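You operate a simulated robot arm through the tools that you are given. There is no shell and no other tool. Be economical: measure what you need, move in short steps, check, and stop when the job is done.

Carry out the task below with a simulated robot arm. There is one attempt and no reset: what you move stays moved.

## Task
Clear the board, then brush oil on its middle.
Fine: put the purple bowl on the black counter; oil from the dish; stand the brush in the tool pot; board and pink bowl stay. A coat counts when it lies all over at full strength: go over it till it gets no stronger.
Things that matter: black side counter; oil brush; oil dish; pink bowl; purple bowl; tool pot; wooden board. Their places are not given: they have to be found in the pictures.

Only the result counts: the job must be done as asked and must still hold three seconds after the hand-in. Knocking over, shifting, dropping, spilling or breaking anything else fails it.

## Robot
A 7-joint arm with a two-finger parallel gripper, fixed in place. Base frame: the origin is at the foot of the arm, x ahead of it, y to its left, z up; the work surface is at about z = 860. Lengths are in mm, angles in degrees, forces in N, time in s.
With the tool pointing down near the work surface it reaches from about 240 to 680 mm from the base axis. Its first joint turns from -66.0 to 66.0 degrees. Payload 2.4 kg.
The TCP is the grasp point between the finger pads, 30 mm short of the fingertips. In the tool frame z runs along the fingers and y along their closing line. Largest opening 94 mm; finger width 28, thickness 10; the body of the gripper, 50 by 96 mm, starts 55 mm behind the TCP.
Orientation is told as [roll, pitch, yaw] about the base's x, y, z axes, in that order, counted from this pose: with the fingers straight down and closing along the base's y, the tool's x points along the base's -x, its y along +y and its z along -z.

## Interface
- The arm moves only by the tool apply_moves. Its argument "deltas" is a list of rows, each an object of numbers (a shift or turn left out is 0, a gripper value left out holds the last): "x", "y", "z": the shift along the tool's x, y, z in mm; "ax", "ay", "az": the turn, a rotation vector about the tool's x, y, z in degrees; "hand": the opening, from 0 (shut) to 1 (fully open). In form: [{"x": .., "y": .., "z": .., "ax": .., "ay": .., "az": .., "hand": ..}, ...]. A call has 1 to 10 rows; each row is the pose to reach, as a shift and turn from the pose commanded when the call began, along the tool's axes at that moment. A row lasts 0.2 s, in which the tool goes at most 50 mm and 8.6 degrees; a call with a longer step from one row to the next is refused whole, and so is a gripper value outside its range. A pose out of reach is approached as far as the arm can. The call stops where the force on the tool passes 70 N (or 10 N more than at its start, if that is more) or the arm is blocked; 0.2 s more then pass. Each finger travels about 153 mm/s and halts on what it meets, pressing with about 42 N; the grip force reading is that of the motor and also rises with nothing between the fingers. The clock runs only during rows and for 0.2 s after the last one: add rows that repeat a pose to give the fingers time. It gives the time, the measured TCP pose, the force on the tool (base axes), the opening and the grip force at its end, in the units of the frame above (readings bear some noise), with the torque about the TCP (base axes, N m) and any sound that the robot's microphone picked up, and new pictures: "show" is both (left out), scene, wrist or none.
- Cameras (640 x 400 px; columns grow to the right, rows downward): "scene" is fixed at [59.3, 473.1, 1449.3]; the picture's right is [-0.69, -0.73, 0.00], its down [-0.36, 0.34, -0.87] and it looks along [0.63, -0.59, -0.50] (base axes); focal length 308 px, centre (320, 200). "wrist" rides on the gripper at [76, 14, -102] in the tool frame; the picture's right is [-0.18, 0.98, 0.00], its down [-0.75, -0.14, -0.64] and it looks along [-0.63, -0.12, 0.77] (tool axes); focal length 243 px, centre (320, 200).
- probe_pixels(camera, pixels): for up to 12 pixels [column, row] of the newest picture of that camera ("zoom" is the newest enlarged one), the place [x, y, z] in the base frame of the surface seen there, good to about 3 mm, but the place of the scene camera against the robot may be out by one fixed shift of up to 18 mm in any direction. The clock stands still meanwhile.
- enlarge(camera, box): a new picture of the part [left, top, right, bottom] of that camera's present view, enlarged. The clock stands still meanwhile.
- hand_in(): hands the job in; it is judged then, once.

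Go step by step. Measure first, check grasps and placings, and put right what went wrong. The budget is 80 turns and 200 pictures, counting those below and the enlarged ones. Unless the task says otherwise, let go and move clear before handing in, and close with one line.

The tools are called after "Emit:" as a command line: name --argument value ..., lists and objects as JSON in quotes. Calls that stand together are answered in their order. apply_moves: Moves the arm, as the interface text tells. Its arguments: {"type":"object","properties":{"deltas":{"type":"array"},"show":{"type":"string","enum":["both","scene","wrist","none"]}},"required":["deltas"]} The other tools are called the same way: probe_pixels (camera, pixels) gives the place of the surface under pixels of a picture; enlarge (camera, box) takes an enlarged picture of a part of a camera's view; hand_in () hands the job in.

At the start:

```text
time: 0.0
ee_pos: [322.0, 30.2, 1304.6]
tcp_rot: [0.0, 0.0, -0.1]
force: [-0.3, -0.5, 0.6]
ft_torque: [-0.01, 0.04, 0.01]
gripper_width: 94.1
grasp_force: 0.1
```

scene: 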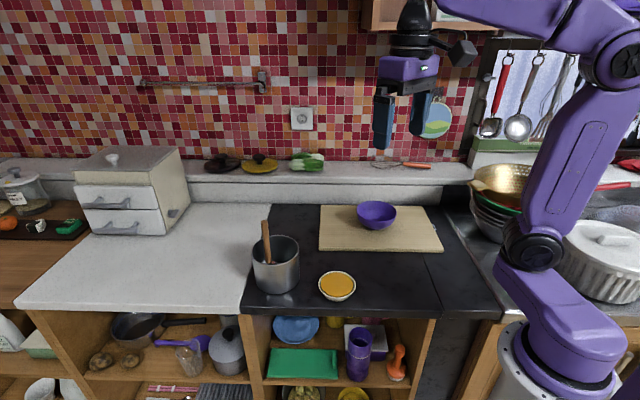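
wrist: 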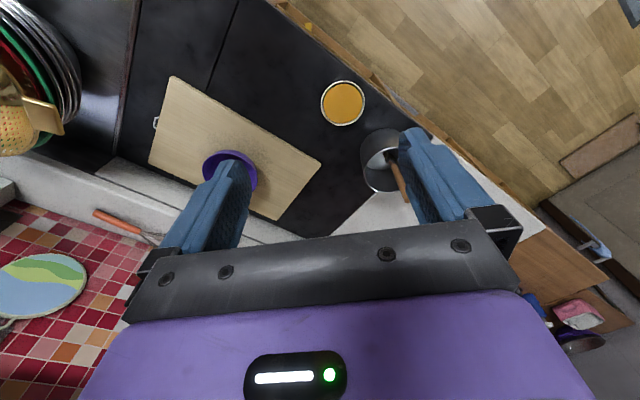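

The scene shows the purple bowl on the board (377,215), the oil dish at (337,286) and the pot with a handle at (275,262); no pink bowl is visible yet. I'll zoom in and probe.

Emit:
enlarge --camera "scene" --box '[230, 180, 470, 330]'

Emit:
enlarge --camera "wrist" --box '[120, 60, 440, 260]'

Emit:
probe_pixels --camera "scene" --pixels '[[377, 212], [360, 207], [396, 207], [322, 206], [424, 206], [441, 251], [320, 249], [337, 286], [265, 223], [275, 240], [300, 245], [253, 250]]'

Emit:
probe_pixels --camera "wrist" --pixels '[[343, 103], [174, 77], [321, 163], [150, 162], [276, 219], [225, 158], [380, 150], [404, 190], [215, 175], [343, 82], [343, 124], [385, 130]]'

```text
2.67 times, centred on (350, 255) of scene
```

zoom: 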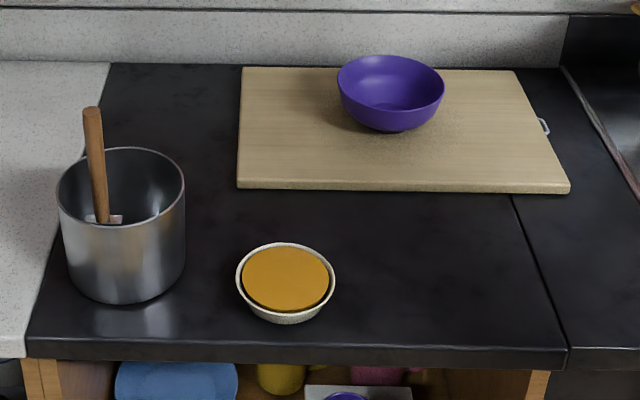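

```text
2.00 times, centred on (280, 160) of wrist
```

zoom: 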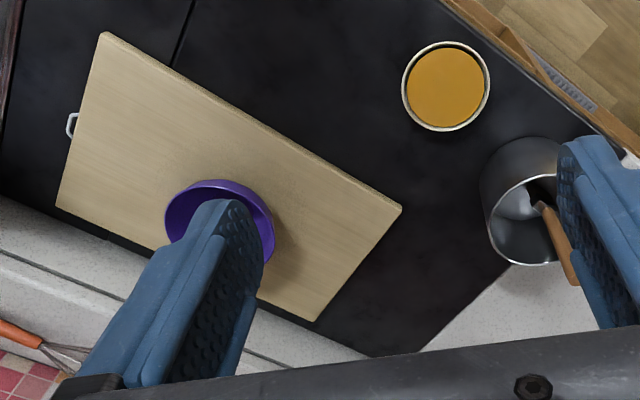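

```text
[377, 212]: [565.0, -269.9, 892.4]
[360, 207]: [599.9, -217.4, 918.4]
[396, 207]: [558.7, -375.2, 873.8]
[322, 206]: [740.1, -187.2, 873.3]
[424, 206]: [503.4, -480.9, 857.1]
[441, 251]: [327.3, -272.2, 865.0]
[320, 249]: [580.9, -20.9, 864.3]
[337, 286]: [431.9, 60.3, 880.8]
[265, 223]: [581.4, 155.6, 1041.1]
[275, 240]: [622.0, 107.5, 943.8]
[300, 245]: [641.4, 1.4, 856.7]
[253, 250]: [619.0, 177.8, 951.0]
```

```text
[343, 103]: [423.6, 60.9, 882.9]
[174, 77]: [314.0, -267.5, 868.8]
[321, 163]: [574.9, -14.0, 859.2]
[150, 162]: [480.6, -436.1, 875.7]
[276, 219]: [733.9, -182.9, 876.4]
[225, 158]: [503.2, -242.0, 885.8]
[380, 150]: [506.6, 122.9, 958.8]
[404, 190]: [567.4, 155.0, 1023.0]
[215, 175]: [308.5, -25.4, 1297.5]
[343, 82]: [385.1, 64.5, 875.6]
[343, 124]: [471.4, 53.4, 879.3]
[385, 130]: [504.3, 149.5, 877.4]
```

Purple bowl is at about (530,-240), dish at (428,60), pot at about (560,130) with the brush handle tip near (575,155,1040). I'll look for the pink bowl and check the counter's extents and seam.

Emit:
enlarge --camera "scene" --box '[240, 310, 440, 400]'

Emit:
enlarge --camera "wrist" --box '[480, 260, 640, 360]'

Emit:
enlarge --camera "scene" --box '[420, 160, 640, 320]'

Emit:
probe_pixels --camera "scene" --pixels '[[430, 270], [440, 308], [470, 290], [490, 300], [400, 280], [300, 300], [260, 305], [273, 207], [380, 300], [440, 200], [370, 265], [420, 310]]'

```text
3.20 times, centred on (340, 355) of scene
```

zoom: 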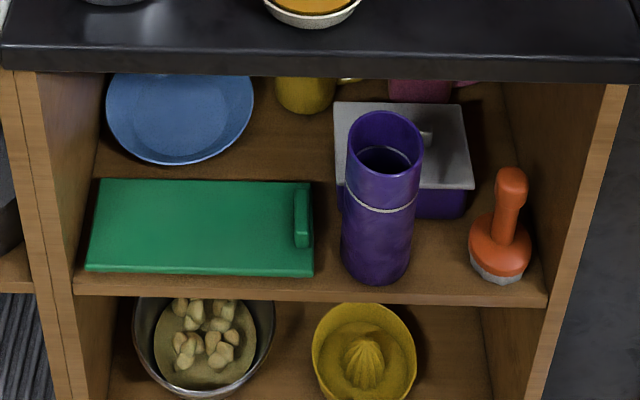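

```text
4.00 times, centred on (560, 310) of wrist
```

zoom: 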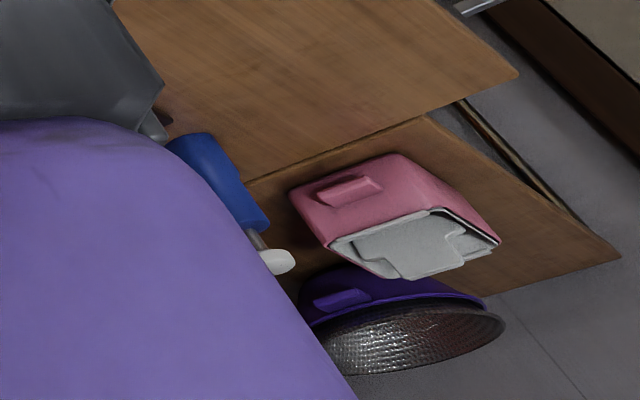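

```text
2.50 times, centred on (530, 240) of scene
```

zoom: 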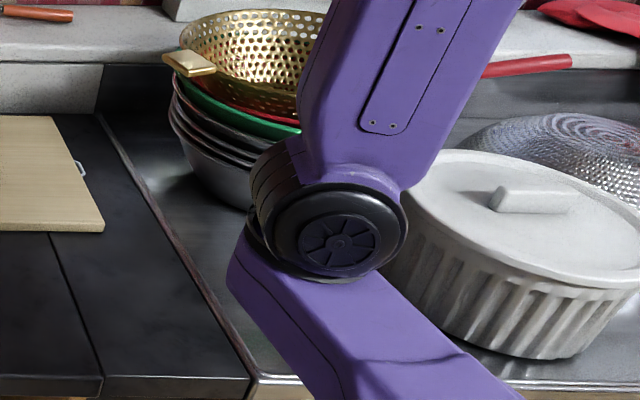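

```text
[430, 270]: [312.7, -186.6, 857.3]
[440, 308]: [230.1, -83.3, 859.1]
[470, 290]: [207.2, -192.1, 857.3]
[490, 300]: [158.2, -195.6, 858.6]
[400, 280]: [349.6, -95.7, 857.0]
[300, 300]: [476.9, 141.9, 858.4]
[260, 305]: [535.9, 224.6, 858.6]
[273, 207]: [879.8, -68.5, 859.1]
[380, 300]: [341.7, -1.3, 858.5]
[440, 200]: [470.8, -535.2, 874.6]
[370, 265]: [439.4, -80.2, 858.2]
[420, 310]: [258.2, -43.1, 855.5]
```

Everything is found (the pink items are elsewhere and won't be touched). Scene probes are offset about (+7,-5,0) from the wrist ones. I'll move above the bowl for a closer look.

Emit:
apply_moves --deltas '[{"x": -13, "y": -35, "z": 25}, {"x": -26, "y": -70, "z": 50}, {"x": -39, "y": -105, "z": 75}, {"x": -52, "y": -140, "z": 100}, {"x": -65, "y": -175, "z": 125, "hand": 1}, {"x": -78, "y": -210, "z": 150, "hand": 1}]'

```text
time: 1.4
ee_pos: [400.5, -180.1, 1153.9]
tcp_rot: [0.0, -0.1, 0.0]
force: [0.0, 0.2, -0.4]
ft_torque: [-0.01, 0.02, -0.01]
gripper_width: 94.0
grasp_force: 0.0
```

scene: 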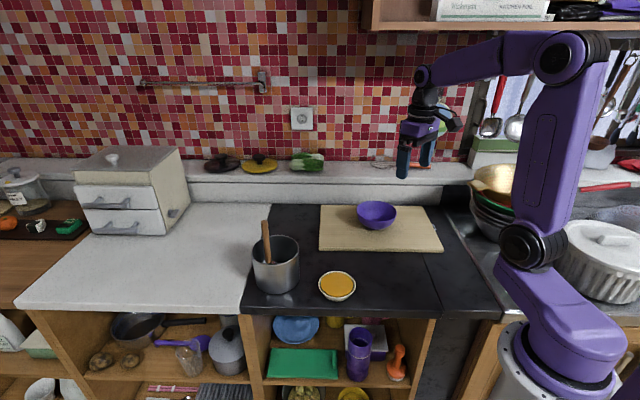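
wrist: 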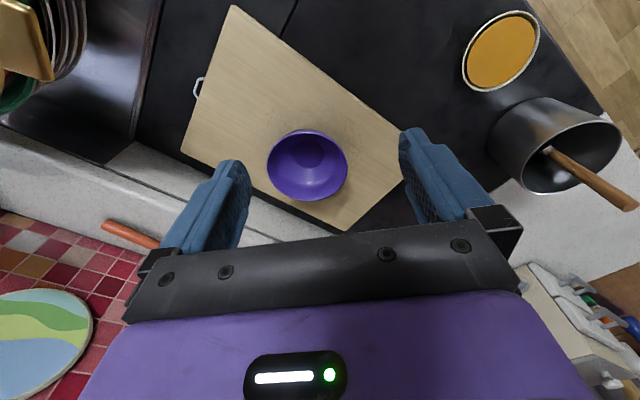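

Emit:
enlarge --camera "wrist" --box '[250, 110, 370, 210]'

Emit:
probe_pixels --camera "wrist" --pixels '[[269, 165], [346, 163], [305, 131], [308, 199], [308, 150], [283, 140], [334, 140], [235, 7], [404, 143], [183, 150], [346, 229], [310, 165]]'

Emit:
probe_pixels --camera "wrist" --pixels '[[590, 185], [560, 160], [548, 152], [632, 208], [500, 50], [467, 75], [537, 25], [500, 130], [619, 140], [560, 100], [555, 190], [530, 175]]'

Emit:
enlarge --camera "wrist" --box '[450, 0, 640, 220]'

```text
4.00 times, centred on (310, 160) of wrist
```

zoom: 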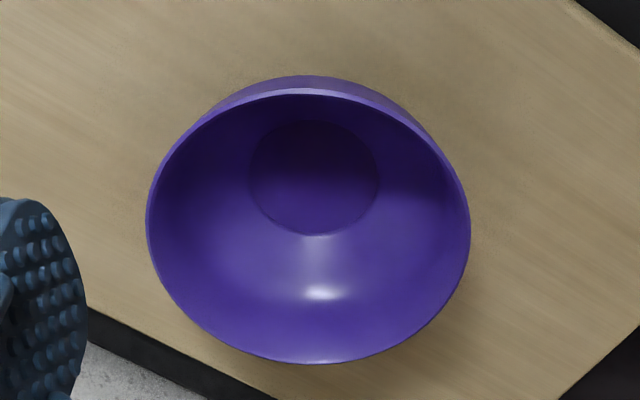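

```text
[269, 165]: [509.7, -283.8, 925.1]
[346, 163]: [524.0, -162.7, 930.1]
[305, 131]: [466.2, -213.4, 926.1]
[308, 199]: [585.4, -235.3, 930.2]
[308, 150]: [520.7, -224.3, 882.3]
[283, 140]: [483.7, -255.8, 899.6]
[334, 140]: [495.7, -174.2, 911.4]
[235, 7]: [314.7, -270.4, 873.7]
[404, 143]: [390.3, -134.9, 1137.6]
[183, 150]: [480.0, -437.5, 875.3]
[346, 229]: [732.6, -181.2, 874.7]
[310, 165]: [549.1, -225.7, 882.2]
```

```text
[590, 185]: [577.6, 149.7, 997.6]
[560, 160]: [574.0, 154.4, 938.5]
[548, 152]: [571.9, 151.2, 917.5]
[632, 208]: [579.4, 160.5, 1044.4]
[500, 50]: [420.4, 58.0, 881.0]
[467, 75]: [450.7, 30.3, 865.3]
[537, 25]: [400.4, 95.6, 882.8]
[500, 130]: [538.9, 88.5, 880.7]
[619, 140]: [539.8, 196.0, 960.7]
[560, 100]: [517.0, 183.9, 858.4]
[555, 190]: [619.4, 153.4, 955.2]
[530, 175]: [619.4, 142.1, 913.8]
```

```text
1.82 times, centred on (545, 110) of wrist
```

zoom: 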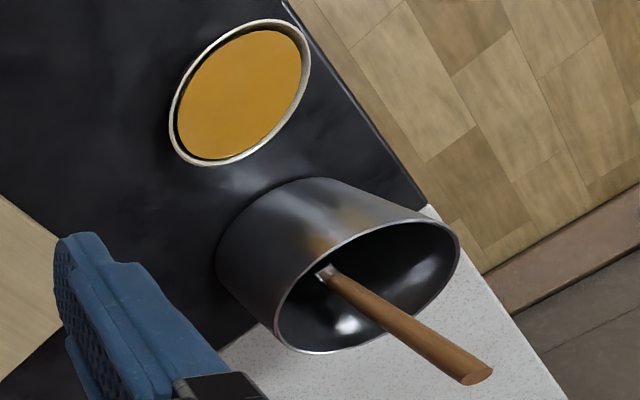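

The bowl rim is centred at (525,-224), radius 61, top z≈928. I'll come over its +y rim, tilting 20° to match the wall, with a half-open hand.

Emit:
apply_moves --deltas '[{"x": -25, "y": 8, "z": 33, "ax": 4, "hand": 0.5}, {"x": -50, "y": 16, "z": 66, "ax": 8, "hand": 0.5}, {"x": -75, "y": 24, "z": 98, "ax": 12, "hand": 0.5}, {"x": -100, "y": 32, "z": 131, "ax": 16, "hand": 0.5}, {"x": -124.5, "y": 39, "z": 164, "ax": 20, "hand": 0.5}]'

```text
time: 2.6
ee_pos: [523.4, -140.6, 988.6]
tcp_rot: [-20.0, 0.0, 0.0]
force: [0.6, -0.1, -0.4]
ft_torque: [0.01, 0.01, 0.01]
gripper_width: 46.9
grasp_force: 0.1
```

scene: 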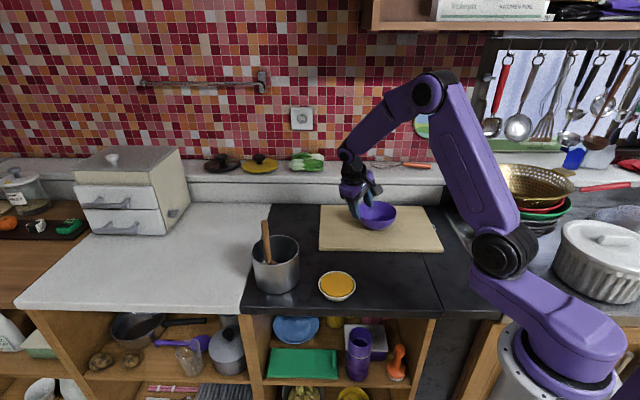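
wrist: 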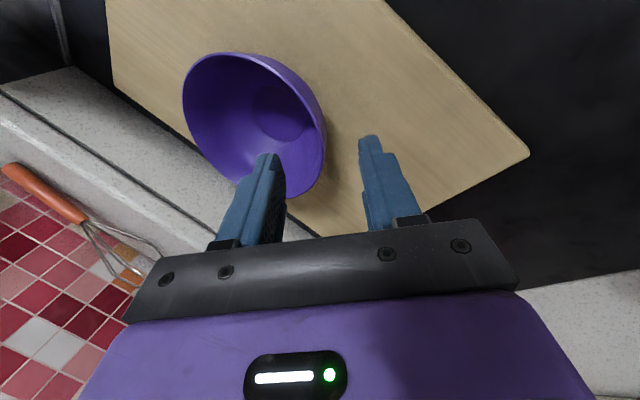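

The fingers straddle the rim as planned ((265,160) inside, (370,140) outside). I descend along the tool and close.

Emit:
apply_moves --deltas '[{"z": 35}, {"z": 68}, {"z": 68}]'

```text
time: 3.4
ee_pos: [524.2, -165.3, 926.8]
tcp_rot: [-20.0, 0.0, 0.1]
force: [0.3, -0.4, 0.3]
ft_torque: [-0.05, 0.0, -0.01]
gripper_width: 46.8
grasp_force: 0.1
```

scene: 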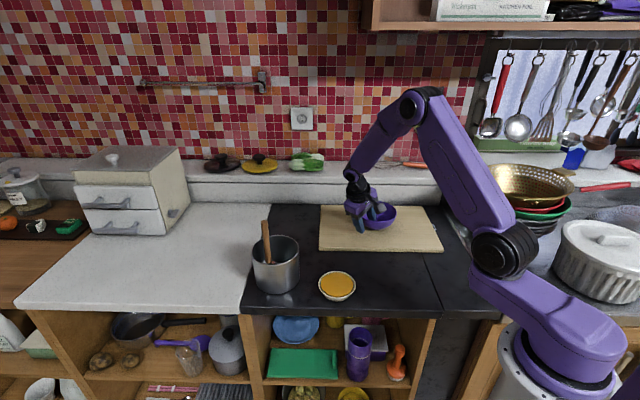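
wrist: 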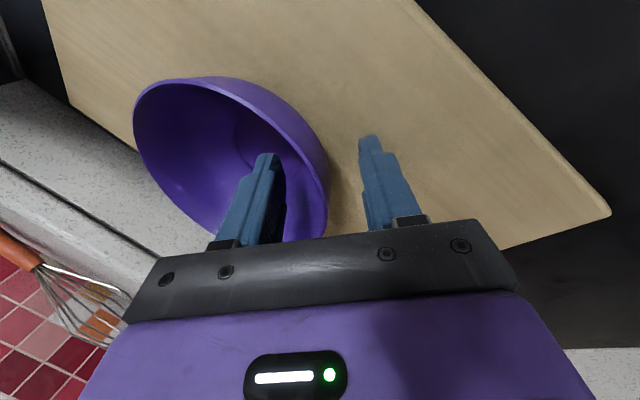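

Inner finger is inside and outer is outside with no contact force. Closing now.

Emit:
apply_moves --deltas '[{"hand": 0.3}, {"hand": 0.15}, {"hand": 0}, {"hand": 0}, {"hand": 0}]' --show "wrist"

```text
time: 4.6
ee_pos: [522.6, -165.5, 927.4]
tcp_rot: [-20.1, -0.1, 0.0]
force: [1.3, -2.3, 11.8]
ft_torque: [-0.81, 0.5, 0.09]
gripper_width: 8.8
grasp_force: 42.3
```

wrist: 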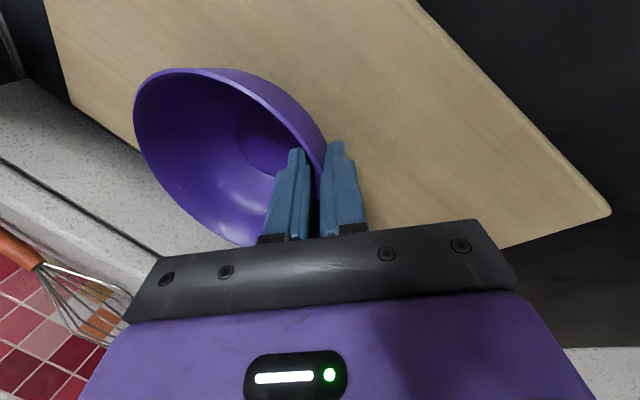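

Bowl is gripped (8.8 mm, 42 N). Lifting straight up 80 mm.

Emit:
apply_moves --deltas '[{"y": -6.8, "z": -18.8}, {"y": -17, "z": -47}, {"y": -27.4, "z": -75.2}]'

```text
time: 5.4
ee_pos: [523.9, -164.1, 1007.5]
tcp_rot: [-20.0, 0.0, 0.1]
force: [0.0, 0.1, -1.0]
ft_torque: [0.01, 0.01, -0.02]
gripper_width: 8.8
grasp_force: 41.8
```

scene: 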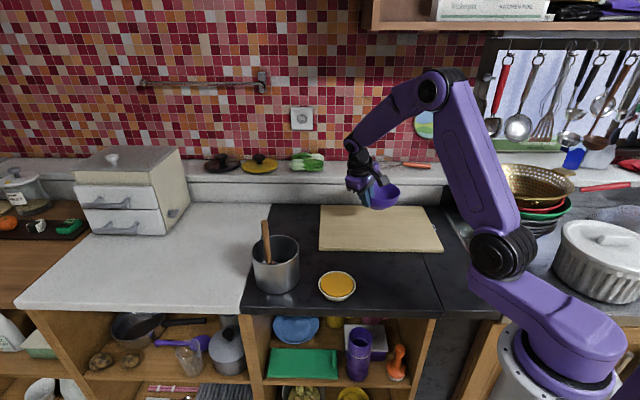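
wrist: 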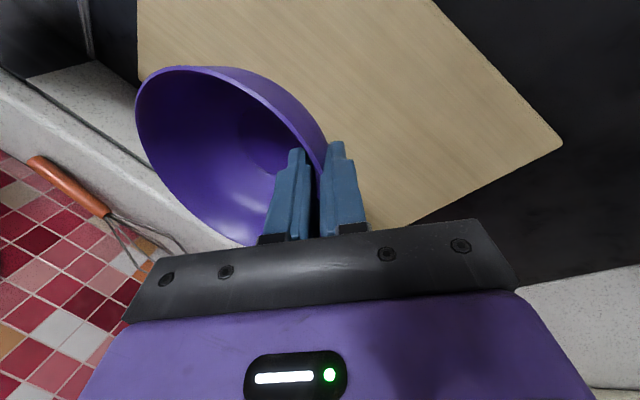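

The board is clear. I carry the bowl over to the free counter spot at about (345,-95).

Emit:
apply_moves --deltas '[{"x": 30, "y": 20.2, "z": -7.4}, {"x": 60, "y": 40.4, "z": -14.7}, {"x": 90, "y": 60.6, "z": -22}, {"x": 120, "y": 80.8, "z": -29.4}, {"x": 150, "y": 101, "z": -36.8}, {"x": 180, "y": 121.2, "z": -44.1}, {"x": 180, "y": 121.2, "z": -44.1}]'

```text
time: 7.0
ee_pos: [342.8, -34.5, 1006.4]
tcp_rot: [-20.0, 0.0, -0.1]
force: [1.1, 0.0, -0.3]
ft_torque: [0.08, -0.02, -0.01]
gripper_width: 8.5
grasp_force: 42.1
```

scene: 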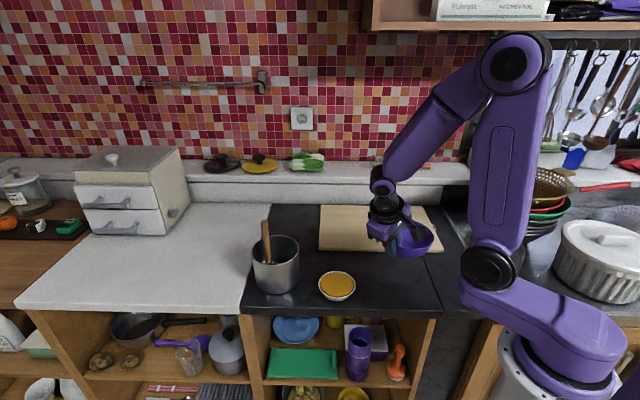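
wrist: 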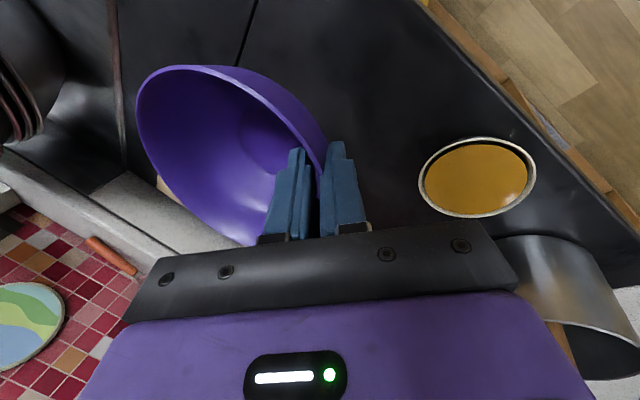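

The spot below is clear. Lowering to just above counter contact.

Emit:
apply_moves --deltas '[{"y": 13.7, "z": 37.6}, {"y": 26, "z": 71.4}, {"y": 30.1, "z": 82.7}, {"y": 31.5, "z": 86.5}, {"y": 31.5, "z": 86.5}]'

```text
time: 8.2
ee_pos: [343.3, -36.0, 912.9]
tcp_rot: [-20.0, 0.0, 0.0]
force: [0.4, 0.2, 0.2]
ft_torque: [0.06, 0.0, -0.02]
gripper_width: 8.8
grasp_force: 42.4
```

scene: 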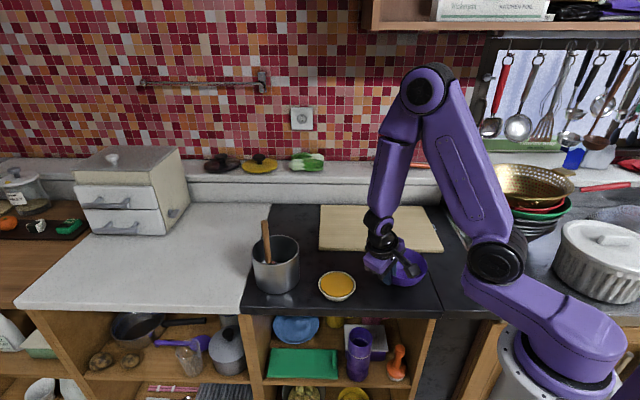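
wrist: 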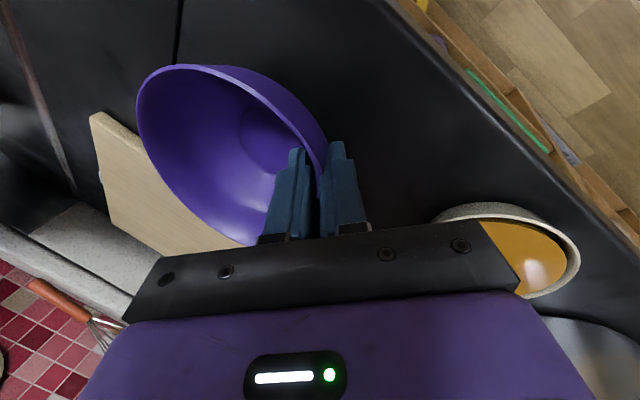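

No contact yet; lower a few more millimetres.

Emit:
apply_moves --deltas '[{"y": 0.7, "z": 1.9}, {"y": 1.4, "z": 3.8}, {"y": 1.4, "z": 3.8}]' --show "none"

```text
time: 9.0
ee_pos: [343.8, -34.7, 911.1]
tcp_rot: [-19.9, -0.1, 0.0]
force: [2.4, 8.2, 25.7]
ft_torque: [-0.87, 0.99, -0.27]
gripper_width: 8.9
grasp_force: 41.4
```

Contact at z≈911 with 25 N. Ease up slightly and open gently.

Emit:
apply_moves --deltas '[{"y": -0.4, "z": -1.2}, {"y": -0.5, "z": -1.4, "hand": 0.15}, {"y": -0.5, "z": -1.4, "hand": 0.3}, {"y": -0.5, "z": -1.4, "hand": 0.45}, {"y": -0.5, "z": -1.4, "hand": 0.45}]'

```text
time: 10.2
ee_pos: [343.9, -34.8, 911.4]
tcp_rot: [-19.9, 0.0, 0.0]
force: [-0.1, 0.3, -0.6]
ft_torque: [0.0, 0.01, -0.01]
gripper_width: 42.3
grasp_force: 0.1
```

scene: 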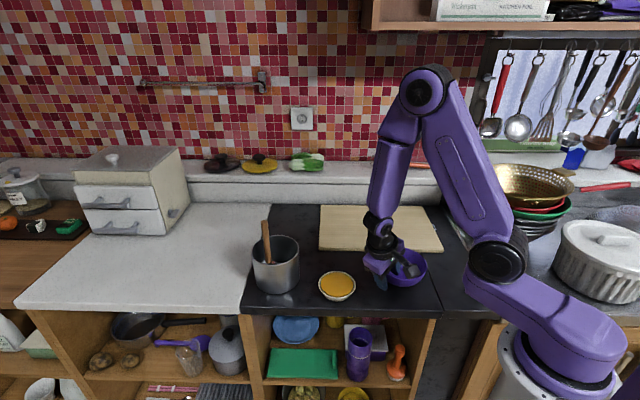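
wrist: 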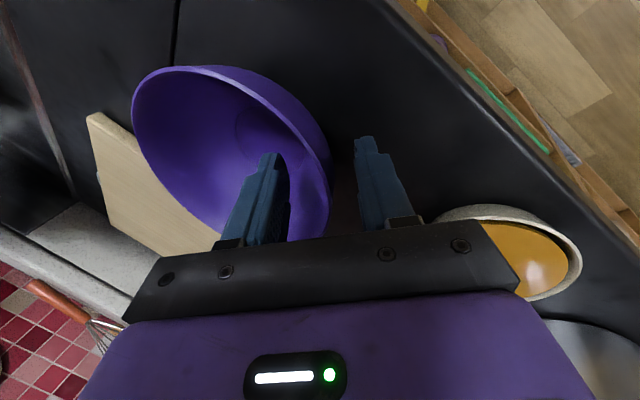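

Released. Retreat along the tool axis and then rise.

Emit:
apply_moves --deltas '[{"z": -30}, {"z": -70}, {"z": -115}, {"z": -155, "ax": -7}, {"z": -195, "ax": -14}, {"z": -235, "ax": -20}]'

```text
time: 11.6
ee_pos: [343.4, 46.9, 1131.7]
tcp_rot: [0.1, 0.0, 0.1]
force: [0.1, 0.1, -0.3]
ft_torque: [-0.01, -0.03, -0.03]
gripper_width: 42.1
grasp_force: 0.1
```

scene: 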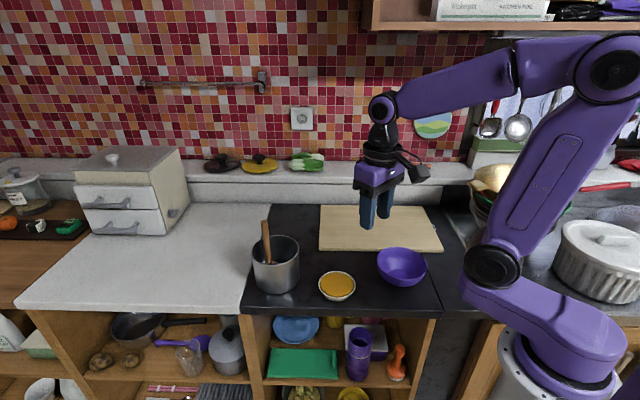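
wrist: 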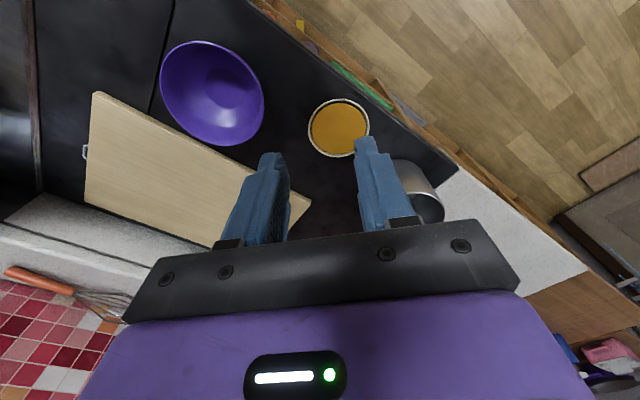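

The purple bowl stands on the counter. Now I go for a close look at the brush in the pot.

Emit:
apply_moves --deltas '[{"x": -30, "y": 26}, {"x": -60, "y": 52}, {"x": -90, "y": 78}, {"x": -107, "y": 103, "z": 10}, {"x": -107, "y": 103, "z": 10}]'

Emit:
enlarge --camera "wrist" --box '[220, 60, 420, 240]'

Emit:
enlarge --camera "scene" --box '[240, 210, 320, 300]'

```text
time: 12.8
ee_pos: [452.5, 147.4, 1122.7]
tcp_rot: [0.0, 0.0, 0.0]
force: [0.1, -0.4, 0.6]
ft_torque: [0.01, -0.01, -0.04]
gripper_width: 42.4
grasp_force: 0.1
```

scene: 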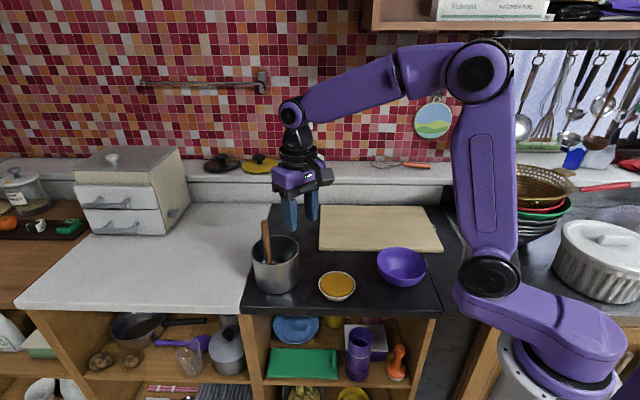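
wrist: 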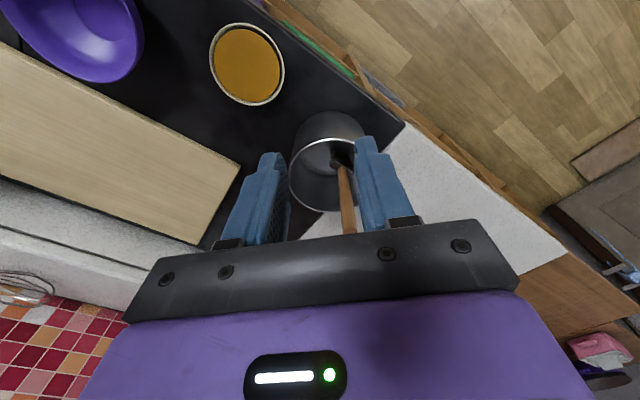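

```text
2.22 times, centred on (320, 150) of wrist
```

zoom: 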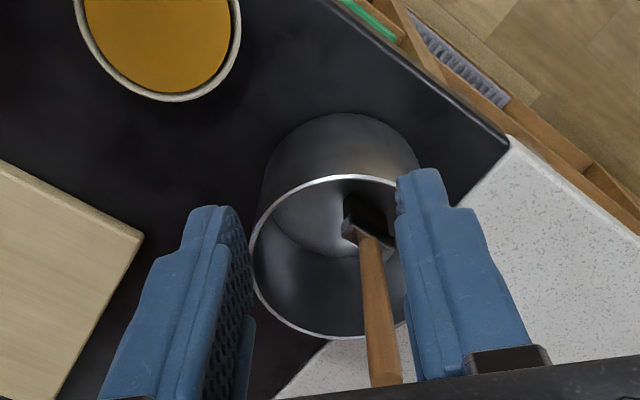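

```text
4.44 times, centred on (280, 255) of scene
```

zoom: 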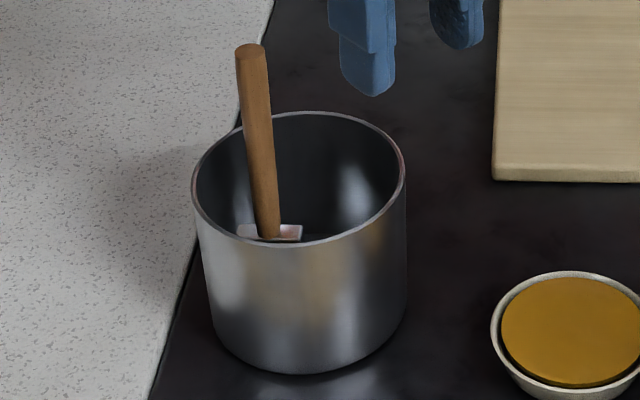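

The brush is the wooden-handled tool with a flat ferrule and dark bristles, standing in the steel pot. I probe handle, ferrule and pot rim.

Emit:
probe_pixels --camera "wrist" --pixels '[[342.5, 172.5], [346, 199], [348.5, 222], [348.5, 230], [340, 165], [335, 160], [330, 168], [289, 175], [320, 212], [329, 139], [320, 165], [336, 152]]'

Emit:
probe_pixels --camera "scene" --pixels '[[265, 224], [266, 240], [268, 255], [269, 261], [263, 262], [275, 262], [254, 248], [300, 250], [285, 236], [275, 265], [337, 274], [337, 298]]'

Emit:
enlarge --camera "wrist" --box '[290, 120, 370, 240]'

```text
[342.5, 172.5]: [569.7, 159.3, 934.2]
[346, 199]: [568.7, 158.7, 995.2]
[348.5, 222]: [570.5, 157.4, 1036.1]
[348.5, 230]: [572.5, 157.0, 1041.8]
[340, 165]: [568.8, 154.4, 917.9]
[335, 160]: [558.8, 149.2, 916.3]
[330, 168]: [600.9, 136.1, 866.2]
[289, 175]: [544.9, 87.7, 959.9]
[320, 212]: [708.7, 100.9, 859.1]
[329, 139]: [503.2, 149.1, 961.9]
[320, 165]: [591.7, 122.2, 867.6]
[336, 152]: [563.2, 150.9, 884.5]
```

```text
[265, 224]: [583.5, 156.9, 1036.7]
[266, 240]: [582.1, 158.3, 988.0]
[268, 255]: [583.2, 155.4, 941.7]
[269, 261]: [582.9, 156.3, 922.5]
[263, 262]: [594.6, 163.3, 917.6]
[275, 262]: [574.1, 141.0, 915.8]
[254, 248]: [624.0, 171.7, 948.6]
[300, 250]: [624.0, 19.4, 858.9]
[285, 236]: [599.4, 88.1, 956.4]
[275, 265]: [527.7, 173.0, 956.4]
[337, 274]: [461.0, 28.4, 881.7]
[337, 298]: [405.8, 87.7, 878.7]
```

```text
3.33 times, centred on (330, 180) of wrist
```

zoom: 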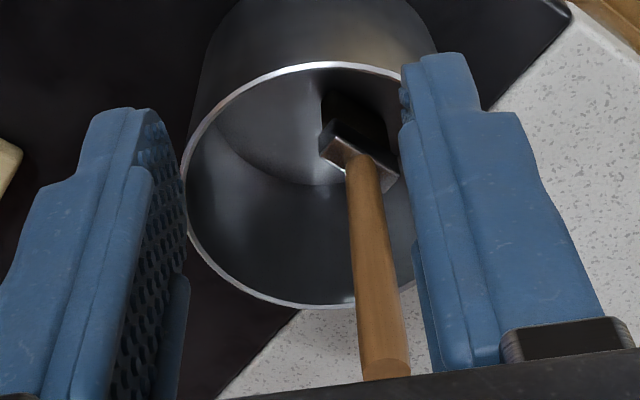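

Handle axis is vertical at about (577,157), from z 925 to 1043; ferrule about 37 mm wide lying along the 45° direction. I go above it and descend to TCP z≈1010.

Emit:
apply_moves --deltas '[{"x": -40, "y": 3, "z": 3}, {"x": -85, "y": 6, "z": 6}, {"x": -125, "y": 9.5, "z": 10}, {"x": -125, "y": 9.5, "z": 10}]'

Emit:
enlarge --camera "scene" --box '[220, 150, 340, 270]'

```text
time: 13.8
ee_pos: [575.9, 157.8, 1110.6]
tcp_rot: [0.0, 0.0, 0.0]
force: [0.8, -0.4, -0.2]
ft_torque: [0.0, -0.02, -0.01]
gripper_width: 42.3
grasp_force: 0.0
```

scene: 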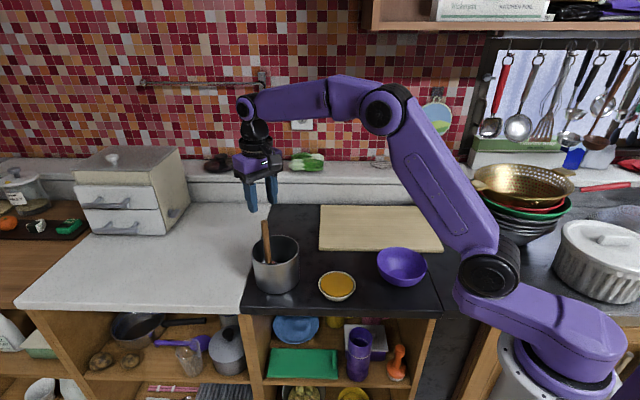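
wrist: 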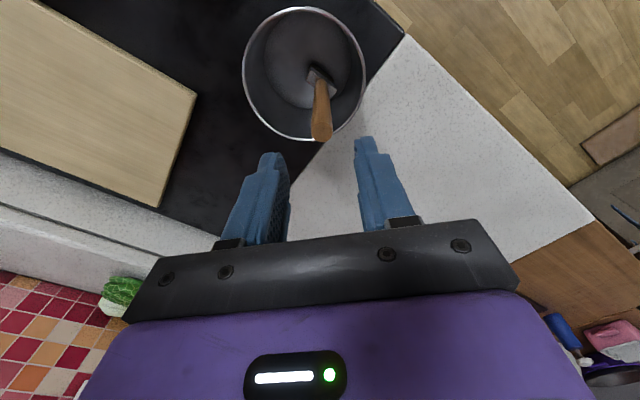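

```text
3.33 times, centred on (280, 210) of scene
```

zoom: 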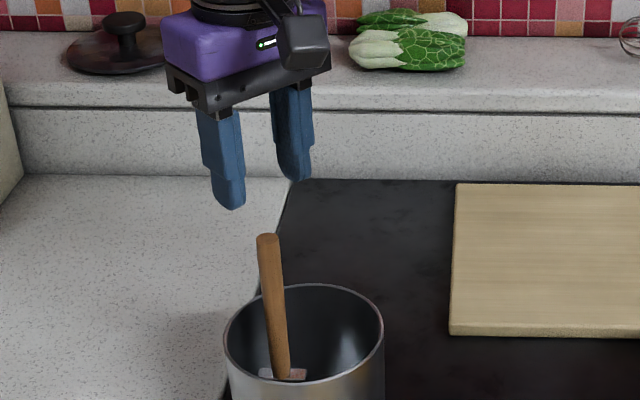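

Verify the handle top from this viewpoint before descending.

Emit:
probe_pixels --camera "wrist" --pixels '[[321, 134], [321, 125], [322, 105], [321, 90], [315, 128], [328, 128], [311, 72], [336, 85], [313, 92], [245, 70], [365, 60], [300, 138]]'

Emit:
enlarge --camera "wrist" --box '[240, 0, 380, 150]'

```text
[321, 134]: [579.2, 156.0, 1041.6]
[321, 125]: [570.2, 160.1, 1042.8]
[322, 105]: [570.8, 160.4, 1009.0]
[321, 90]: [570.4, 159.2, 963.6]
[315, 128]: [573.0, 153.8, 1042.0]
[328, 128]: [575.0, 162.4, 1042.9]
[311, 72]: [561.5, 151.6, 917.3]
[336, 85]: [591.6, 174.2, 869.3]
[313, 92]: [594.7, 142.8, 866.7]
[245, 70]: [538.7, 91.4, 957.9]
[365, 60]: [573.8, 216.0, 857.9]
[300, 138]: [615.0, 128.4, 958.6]
```

```text
2.67 times, centred on (310, 75) of wrist
```

zoom: 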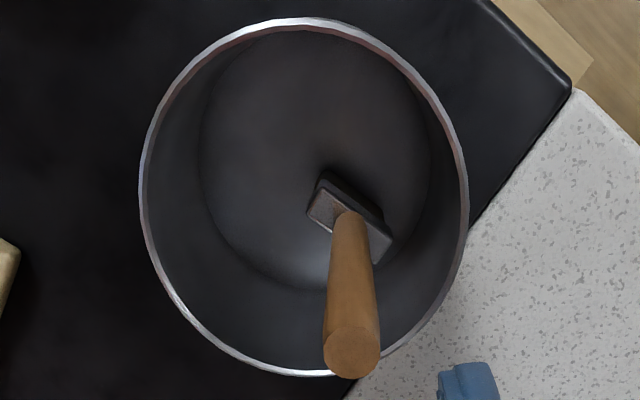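

Handle top centre is (575,158,1042), right under the hand. Descend 100 mm and close.

Emit:
apply_moves --deltas '[{"z": 45}, {"z": 85}, {"z": 100}, {"z": 100}, {"z": 100, "hand": 0.25}, {"z": 100, "hand": 0.1}, {"z": 100, "hand": 0}, {"z": 100, "hand": 0}]'

```text
time: 15.6
ee_pos: [575.8, 157.1, 1011.6]
tcp_rot: [0.1, 0.0, -0.1]
force: [1.2, 0.1, 0.7]
ft_torque: [-0.02, 0.02, 0.03]
gripper_width: 18.0
grasp_force: 42.0
```

scene: 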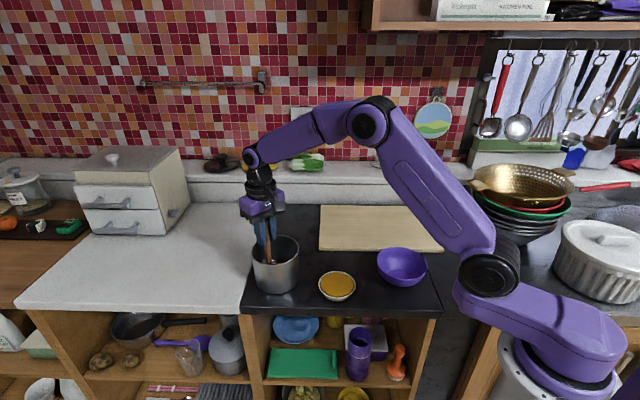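
wrist: 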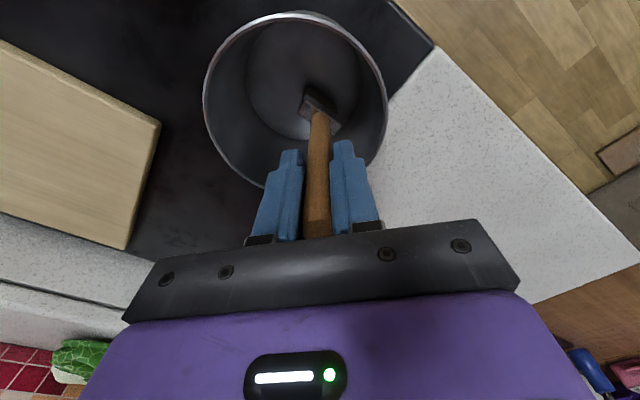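

Handle gripped (18 mm). Lift 130 mm straight up to clear the pot rim.

Emit:
apply_moves --deltas '[{"z": -40}, {"z": -85}, {"z": -130}, {"z": -130}]'

Emit:
enlarge --camera "scene" --box '[220, 150, 340, 270]'

Emit:
enlarge --camera "wrist" --box '[260, 60, 380, 260]'

```text
time: 16.6
ee_pos: [575.9, 156.5, 1141.3]
tcp_rot: [0.0, 0.0, 0.0]
force: [-0.4, 0.0, 0.0]
ft_torque: [0.04, 0.01, 0.0]
gripper_width: 17.9
grasp_force: 42.1
```

scene: 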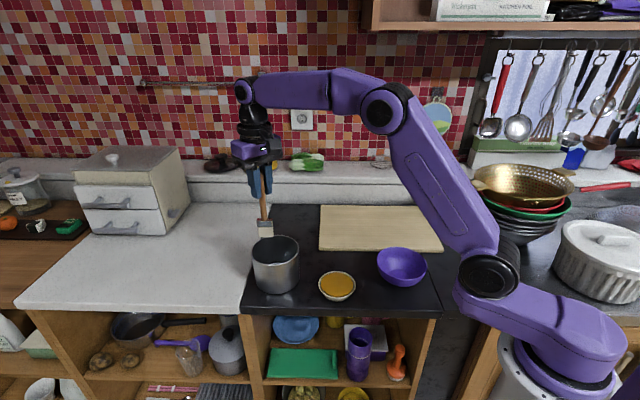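
wrist: 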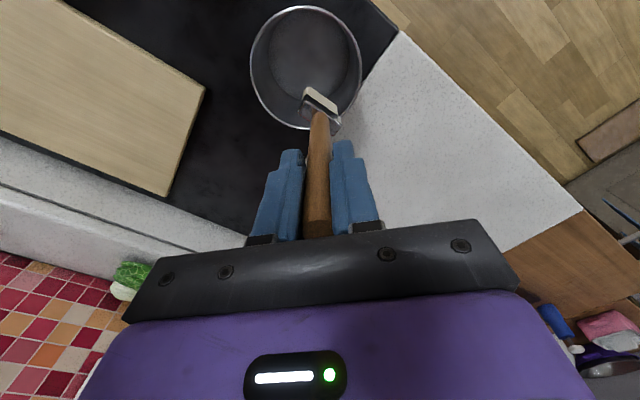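

```text
3.33 times, centred on (280, 210) of scene
```

zoom: 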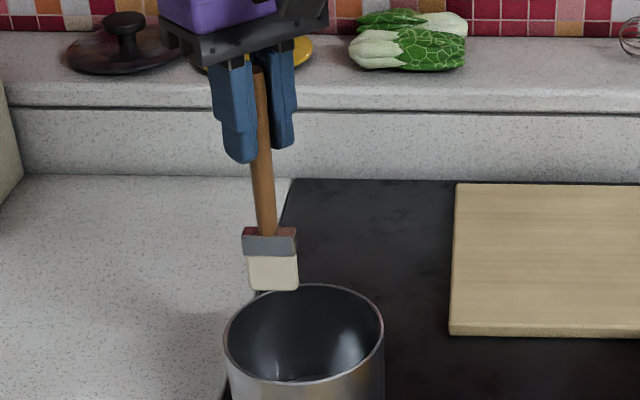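

```text
2.00 times, centred on (320, 160) of wrist
```

zoom: 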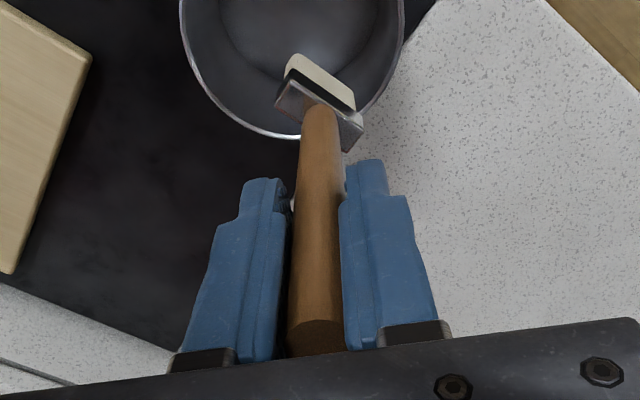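

The brush is held upright; bristles are about 145 mm below the TCP. Move over the dish centre (427,60) and go down to just above the oil.

Emit:
apply_moves --deltas '[{"x": 37, "y": -24}, {"x": 74, "y": -48}, {"x": 111, "y": -72}, {"x": 149, "y": -97}, {"x": 149, "y": -97, "z": 45}, {"x": 149, "y": -97, "z": 90}, {"x": 149, "y": -97, "z": 90}]'

Emit:
enlarge --camera "scene" --box '[280, 220, 400, 310]'

Emit:
enlarge --camera "wrist" --box '[240, 40, 400, 160]'

```text
time: 18.2
ee_pos: [427.5, 60.5, 1052.5]
tcp_rot: [0.0, 0.0, 0.0]
force: [0.2, 0.1, -0.4]
ft_torque: [0.05, 0.0, 0.0]
gripper_width: 17.9
grasp_force: 41.9
```

scene: 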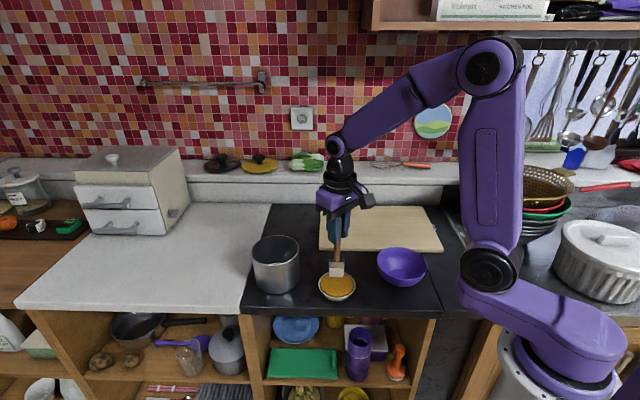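
wrist: 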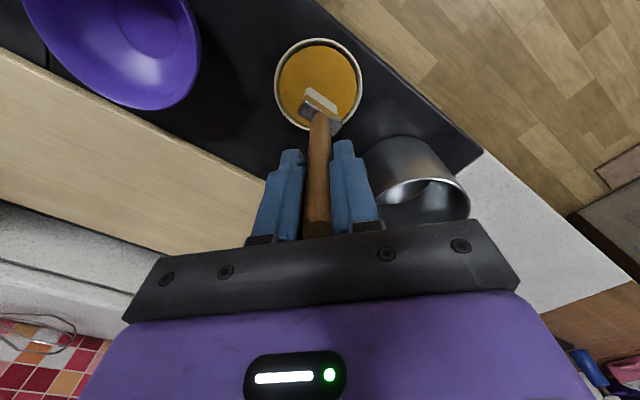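

```text
4.44 times, centred on (340, 265) of scene
```

zoom: 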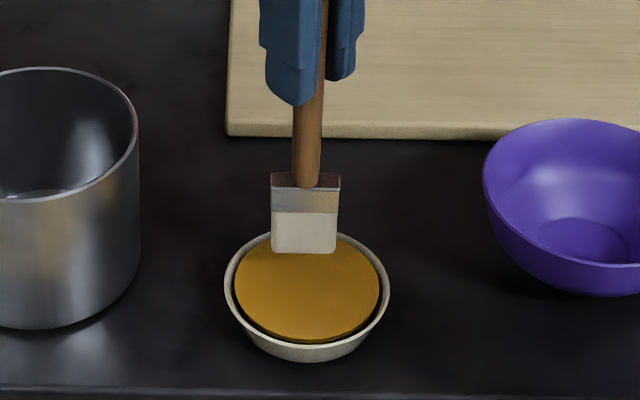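

```text
3.33 times, centred on (320, 100) of wrist
```

zoom: 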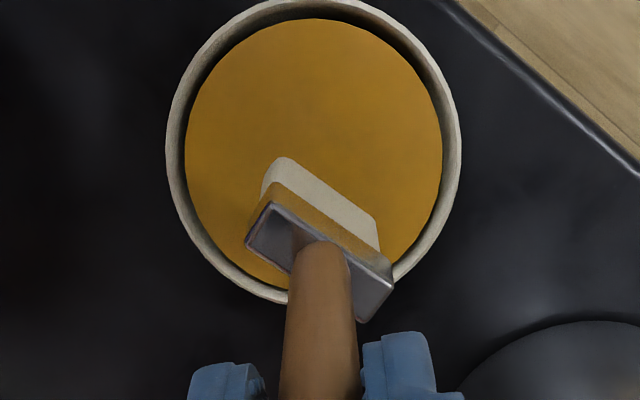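

Check alignment of bristles with dish by probing.

Emit:
probe_pixels --camera "zoom" --pixels '[[270, 180], [370, 235], [335, 200], [320, 100], [170, 110], [455, 110], [310, 5], [250, 300], [300, 270], [260, 235], [370, 300], [200, 140]]'

```text
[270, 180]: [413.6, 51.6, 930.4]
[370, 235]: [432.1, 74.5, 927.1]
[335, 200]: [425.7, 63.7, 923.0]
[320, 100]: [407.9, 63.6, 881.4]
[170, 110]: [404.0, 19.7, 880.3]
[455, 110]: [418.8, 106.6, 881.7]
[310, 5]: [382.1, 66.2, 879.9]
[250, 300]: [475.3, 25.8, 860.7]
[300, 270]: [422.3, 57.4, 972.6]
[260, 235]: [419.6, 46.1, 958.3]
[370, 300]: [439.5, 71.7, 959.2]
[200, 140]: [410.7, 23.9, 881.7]
```

Brush centred over the oil (dish centre ≈(425,61), oil at z≈881). Dip about 11 mm into it and wiggle.

Emit:
apply_moves --deltas '[{"z": 20}, {"z": 30}, {"z": 36}, {"z": 36}, {"x": 4, "z": 36}, {"x": -4, "z": 36}, {"z": 36}, {"z": 36}]' --show "none"

Emit:
enlarge --camera "scene" --box '[280, 220, 400, 310]'

```text
time: 20.0
ee_pos: [428.6, 60.6, 1017.1]
tcp_rot: [0.0, -0.1, 0.1]
force: [2.3, 1.3, 15.2]
ft_torque: [0.19, -0.49, 0.03]
gripper_width: 17.6
grasp_force: 42.2
```

```text
4.44 times, centred on (340, 265) of scene
```

zoom: 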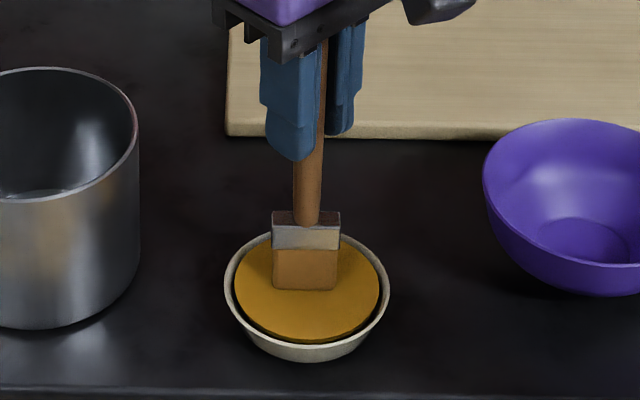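

Bristles turned amber, i.e. loaded, with 15 N contact. Lift out and inspect.

Emit:
apply_moves --deltas '[{"z": -20}, {"z": -60}, {"z": -60}, {"z": -60}]' --show "none"

Emit:
enlarge --camera "scene" --box '[280, 190, 400, 310]'

Emit:
probe_pixels --camera "zoom" --pixels '[[320, 200]]'

```text
time: 21.0
ee_pos: [425.5, 59.3, 1075.7]
tcp_rot: [-0.1, 0.0, -0.1]
force: [0.2, -1.5, -1.0]
ft_torque: [-0.01, 0.0, 0.03]
gripper_width: 17.8
grasp_force: 42.2
```

```text
3.33 times, centred on (340, 250) of scene
```

zoom: 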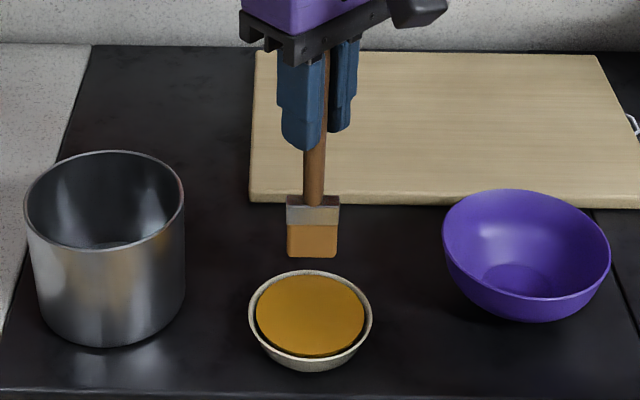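

```text
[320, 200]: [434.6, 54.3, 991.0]
```

Loaded, no drip visible. Probe bristle bottom to know its height below TCP.

Emit:
probe_pixels --camera "zoom" --pixels '[[312, 254], [292, 252], [332, 252], [312, 230], [310, 198], [312, 160]]'

```text
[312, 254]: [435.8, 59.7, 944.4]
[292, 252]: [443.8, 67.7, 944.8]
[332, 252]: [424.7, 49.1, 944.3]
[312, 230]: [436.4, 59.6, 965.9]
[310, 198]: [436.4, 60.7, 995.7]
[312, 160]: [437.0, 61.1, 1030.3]
```

The brush slid up ~12 mm in the grip during the dip: bristle bottom is now ≈133 mm below the TCP, so I'll keep pressure light. Move over the board centre (526,-225).

Emit:
apply_moves --deltas '[{"x": -14, "y": -40}, {"x": -28, "y": -81}, {"x": -43, "y": -121}, {"x": -57, "y": -162}, {"x": -72, "y": -203}, {"x": -86, "y": -243}, {"x": -100, "y": -284}, {"x": -100, "y": -284, "z": 40}, {"x": -100, "y": -284, "z": 60}, {"x": -100, "y": -284, "z": 60}]'

Emit:
enlarge --camera "scene" --box '[310, 170, 450, 260]'

Emit:
enlarge --camera "wrist" --box '[200, 20, 440, 170]'

```text
time: 23.2
ee_pos: [526.9, -224.3, 1015.8]
tcp_rot: [0.0, 0.0, 0.0]
force: [-0.7, 0.6, -0.7]
ft_torque: [0.02, 0.0, 0.0]
gripper_width: 17.7
grasp_force: 42.3
```

scene: 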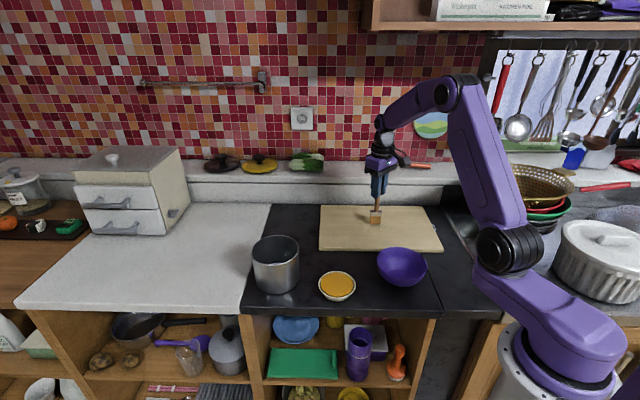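
wrist: 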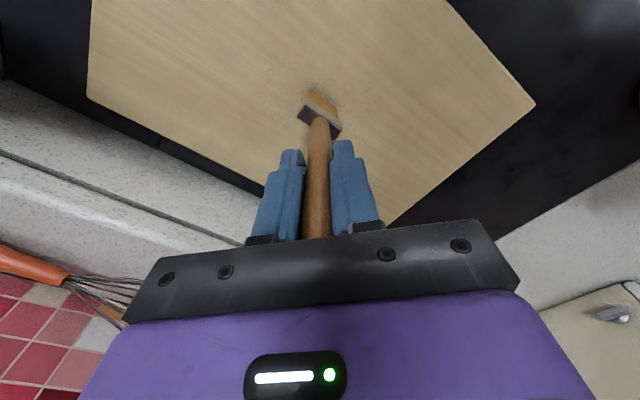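

```text
4.44 times, centred on (380, 215) of scene
```

zoom: 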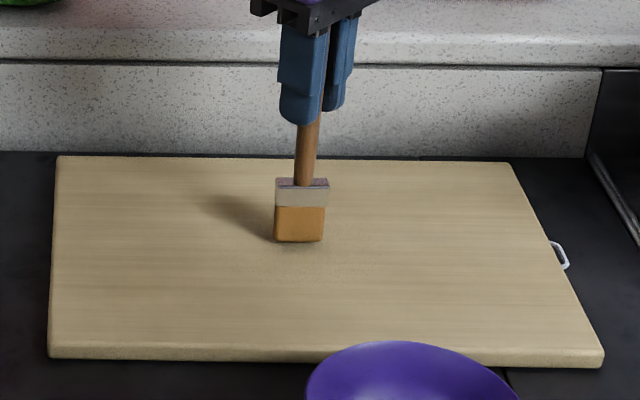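

```text
2.67 times, centred on (320, 95) of wrist
```

zoom: 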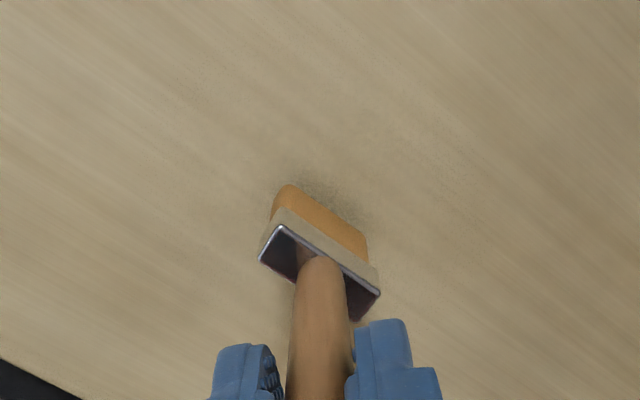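

The bristles hover ~8 mm above the board centre. Touch down gently and make a first short stroke across the board's short axis.

Emit:
apply_moves --deltas '[{"z": 5}, {"z": 9}, {"z": 11}, {"z": 11}]' --show "none"

```text
time: 24.2
ee_pos: [527.9, -223.0, 1008.2]
tcp_rot: [-0.2, -0.6, 0.1]
force: [0.2, 1.4, 32.5]
ft_torque: [0.5, -0.36, 0.0]
gripper_width: 18.0
grasp_force: 42.2
```

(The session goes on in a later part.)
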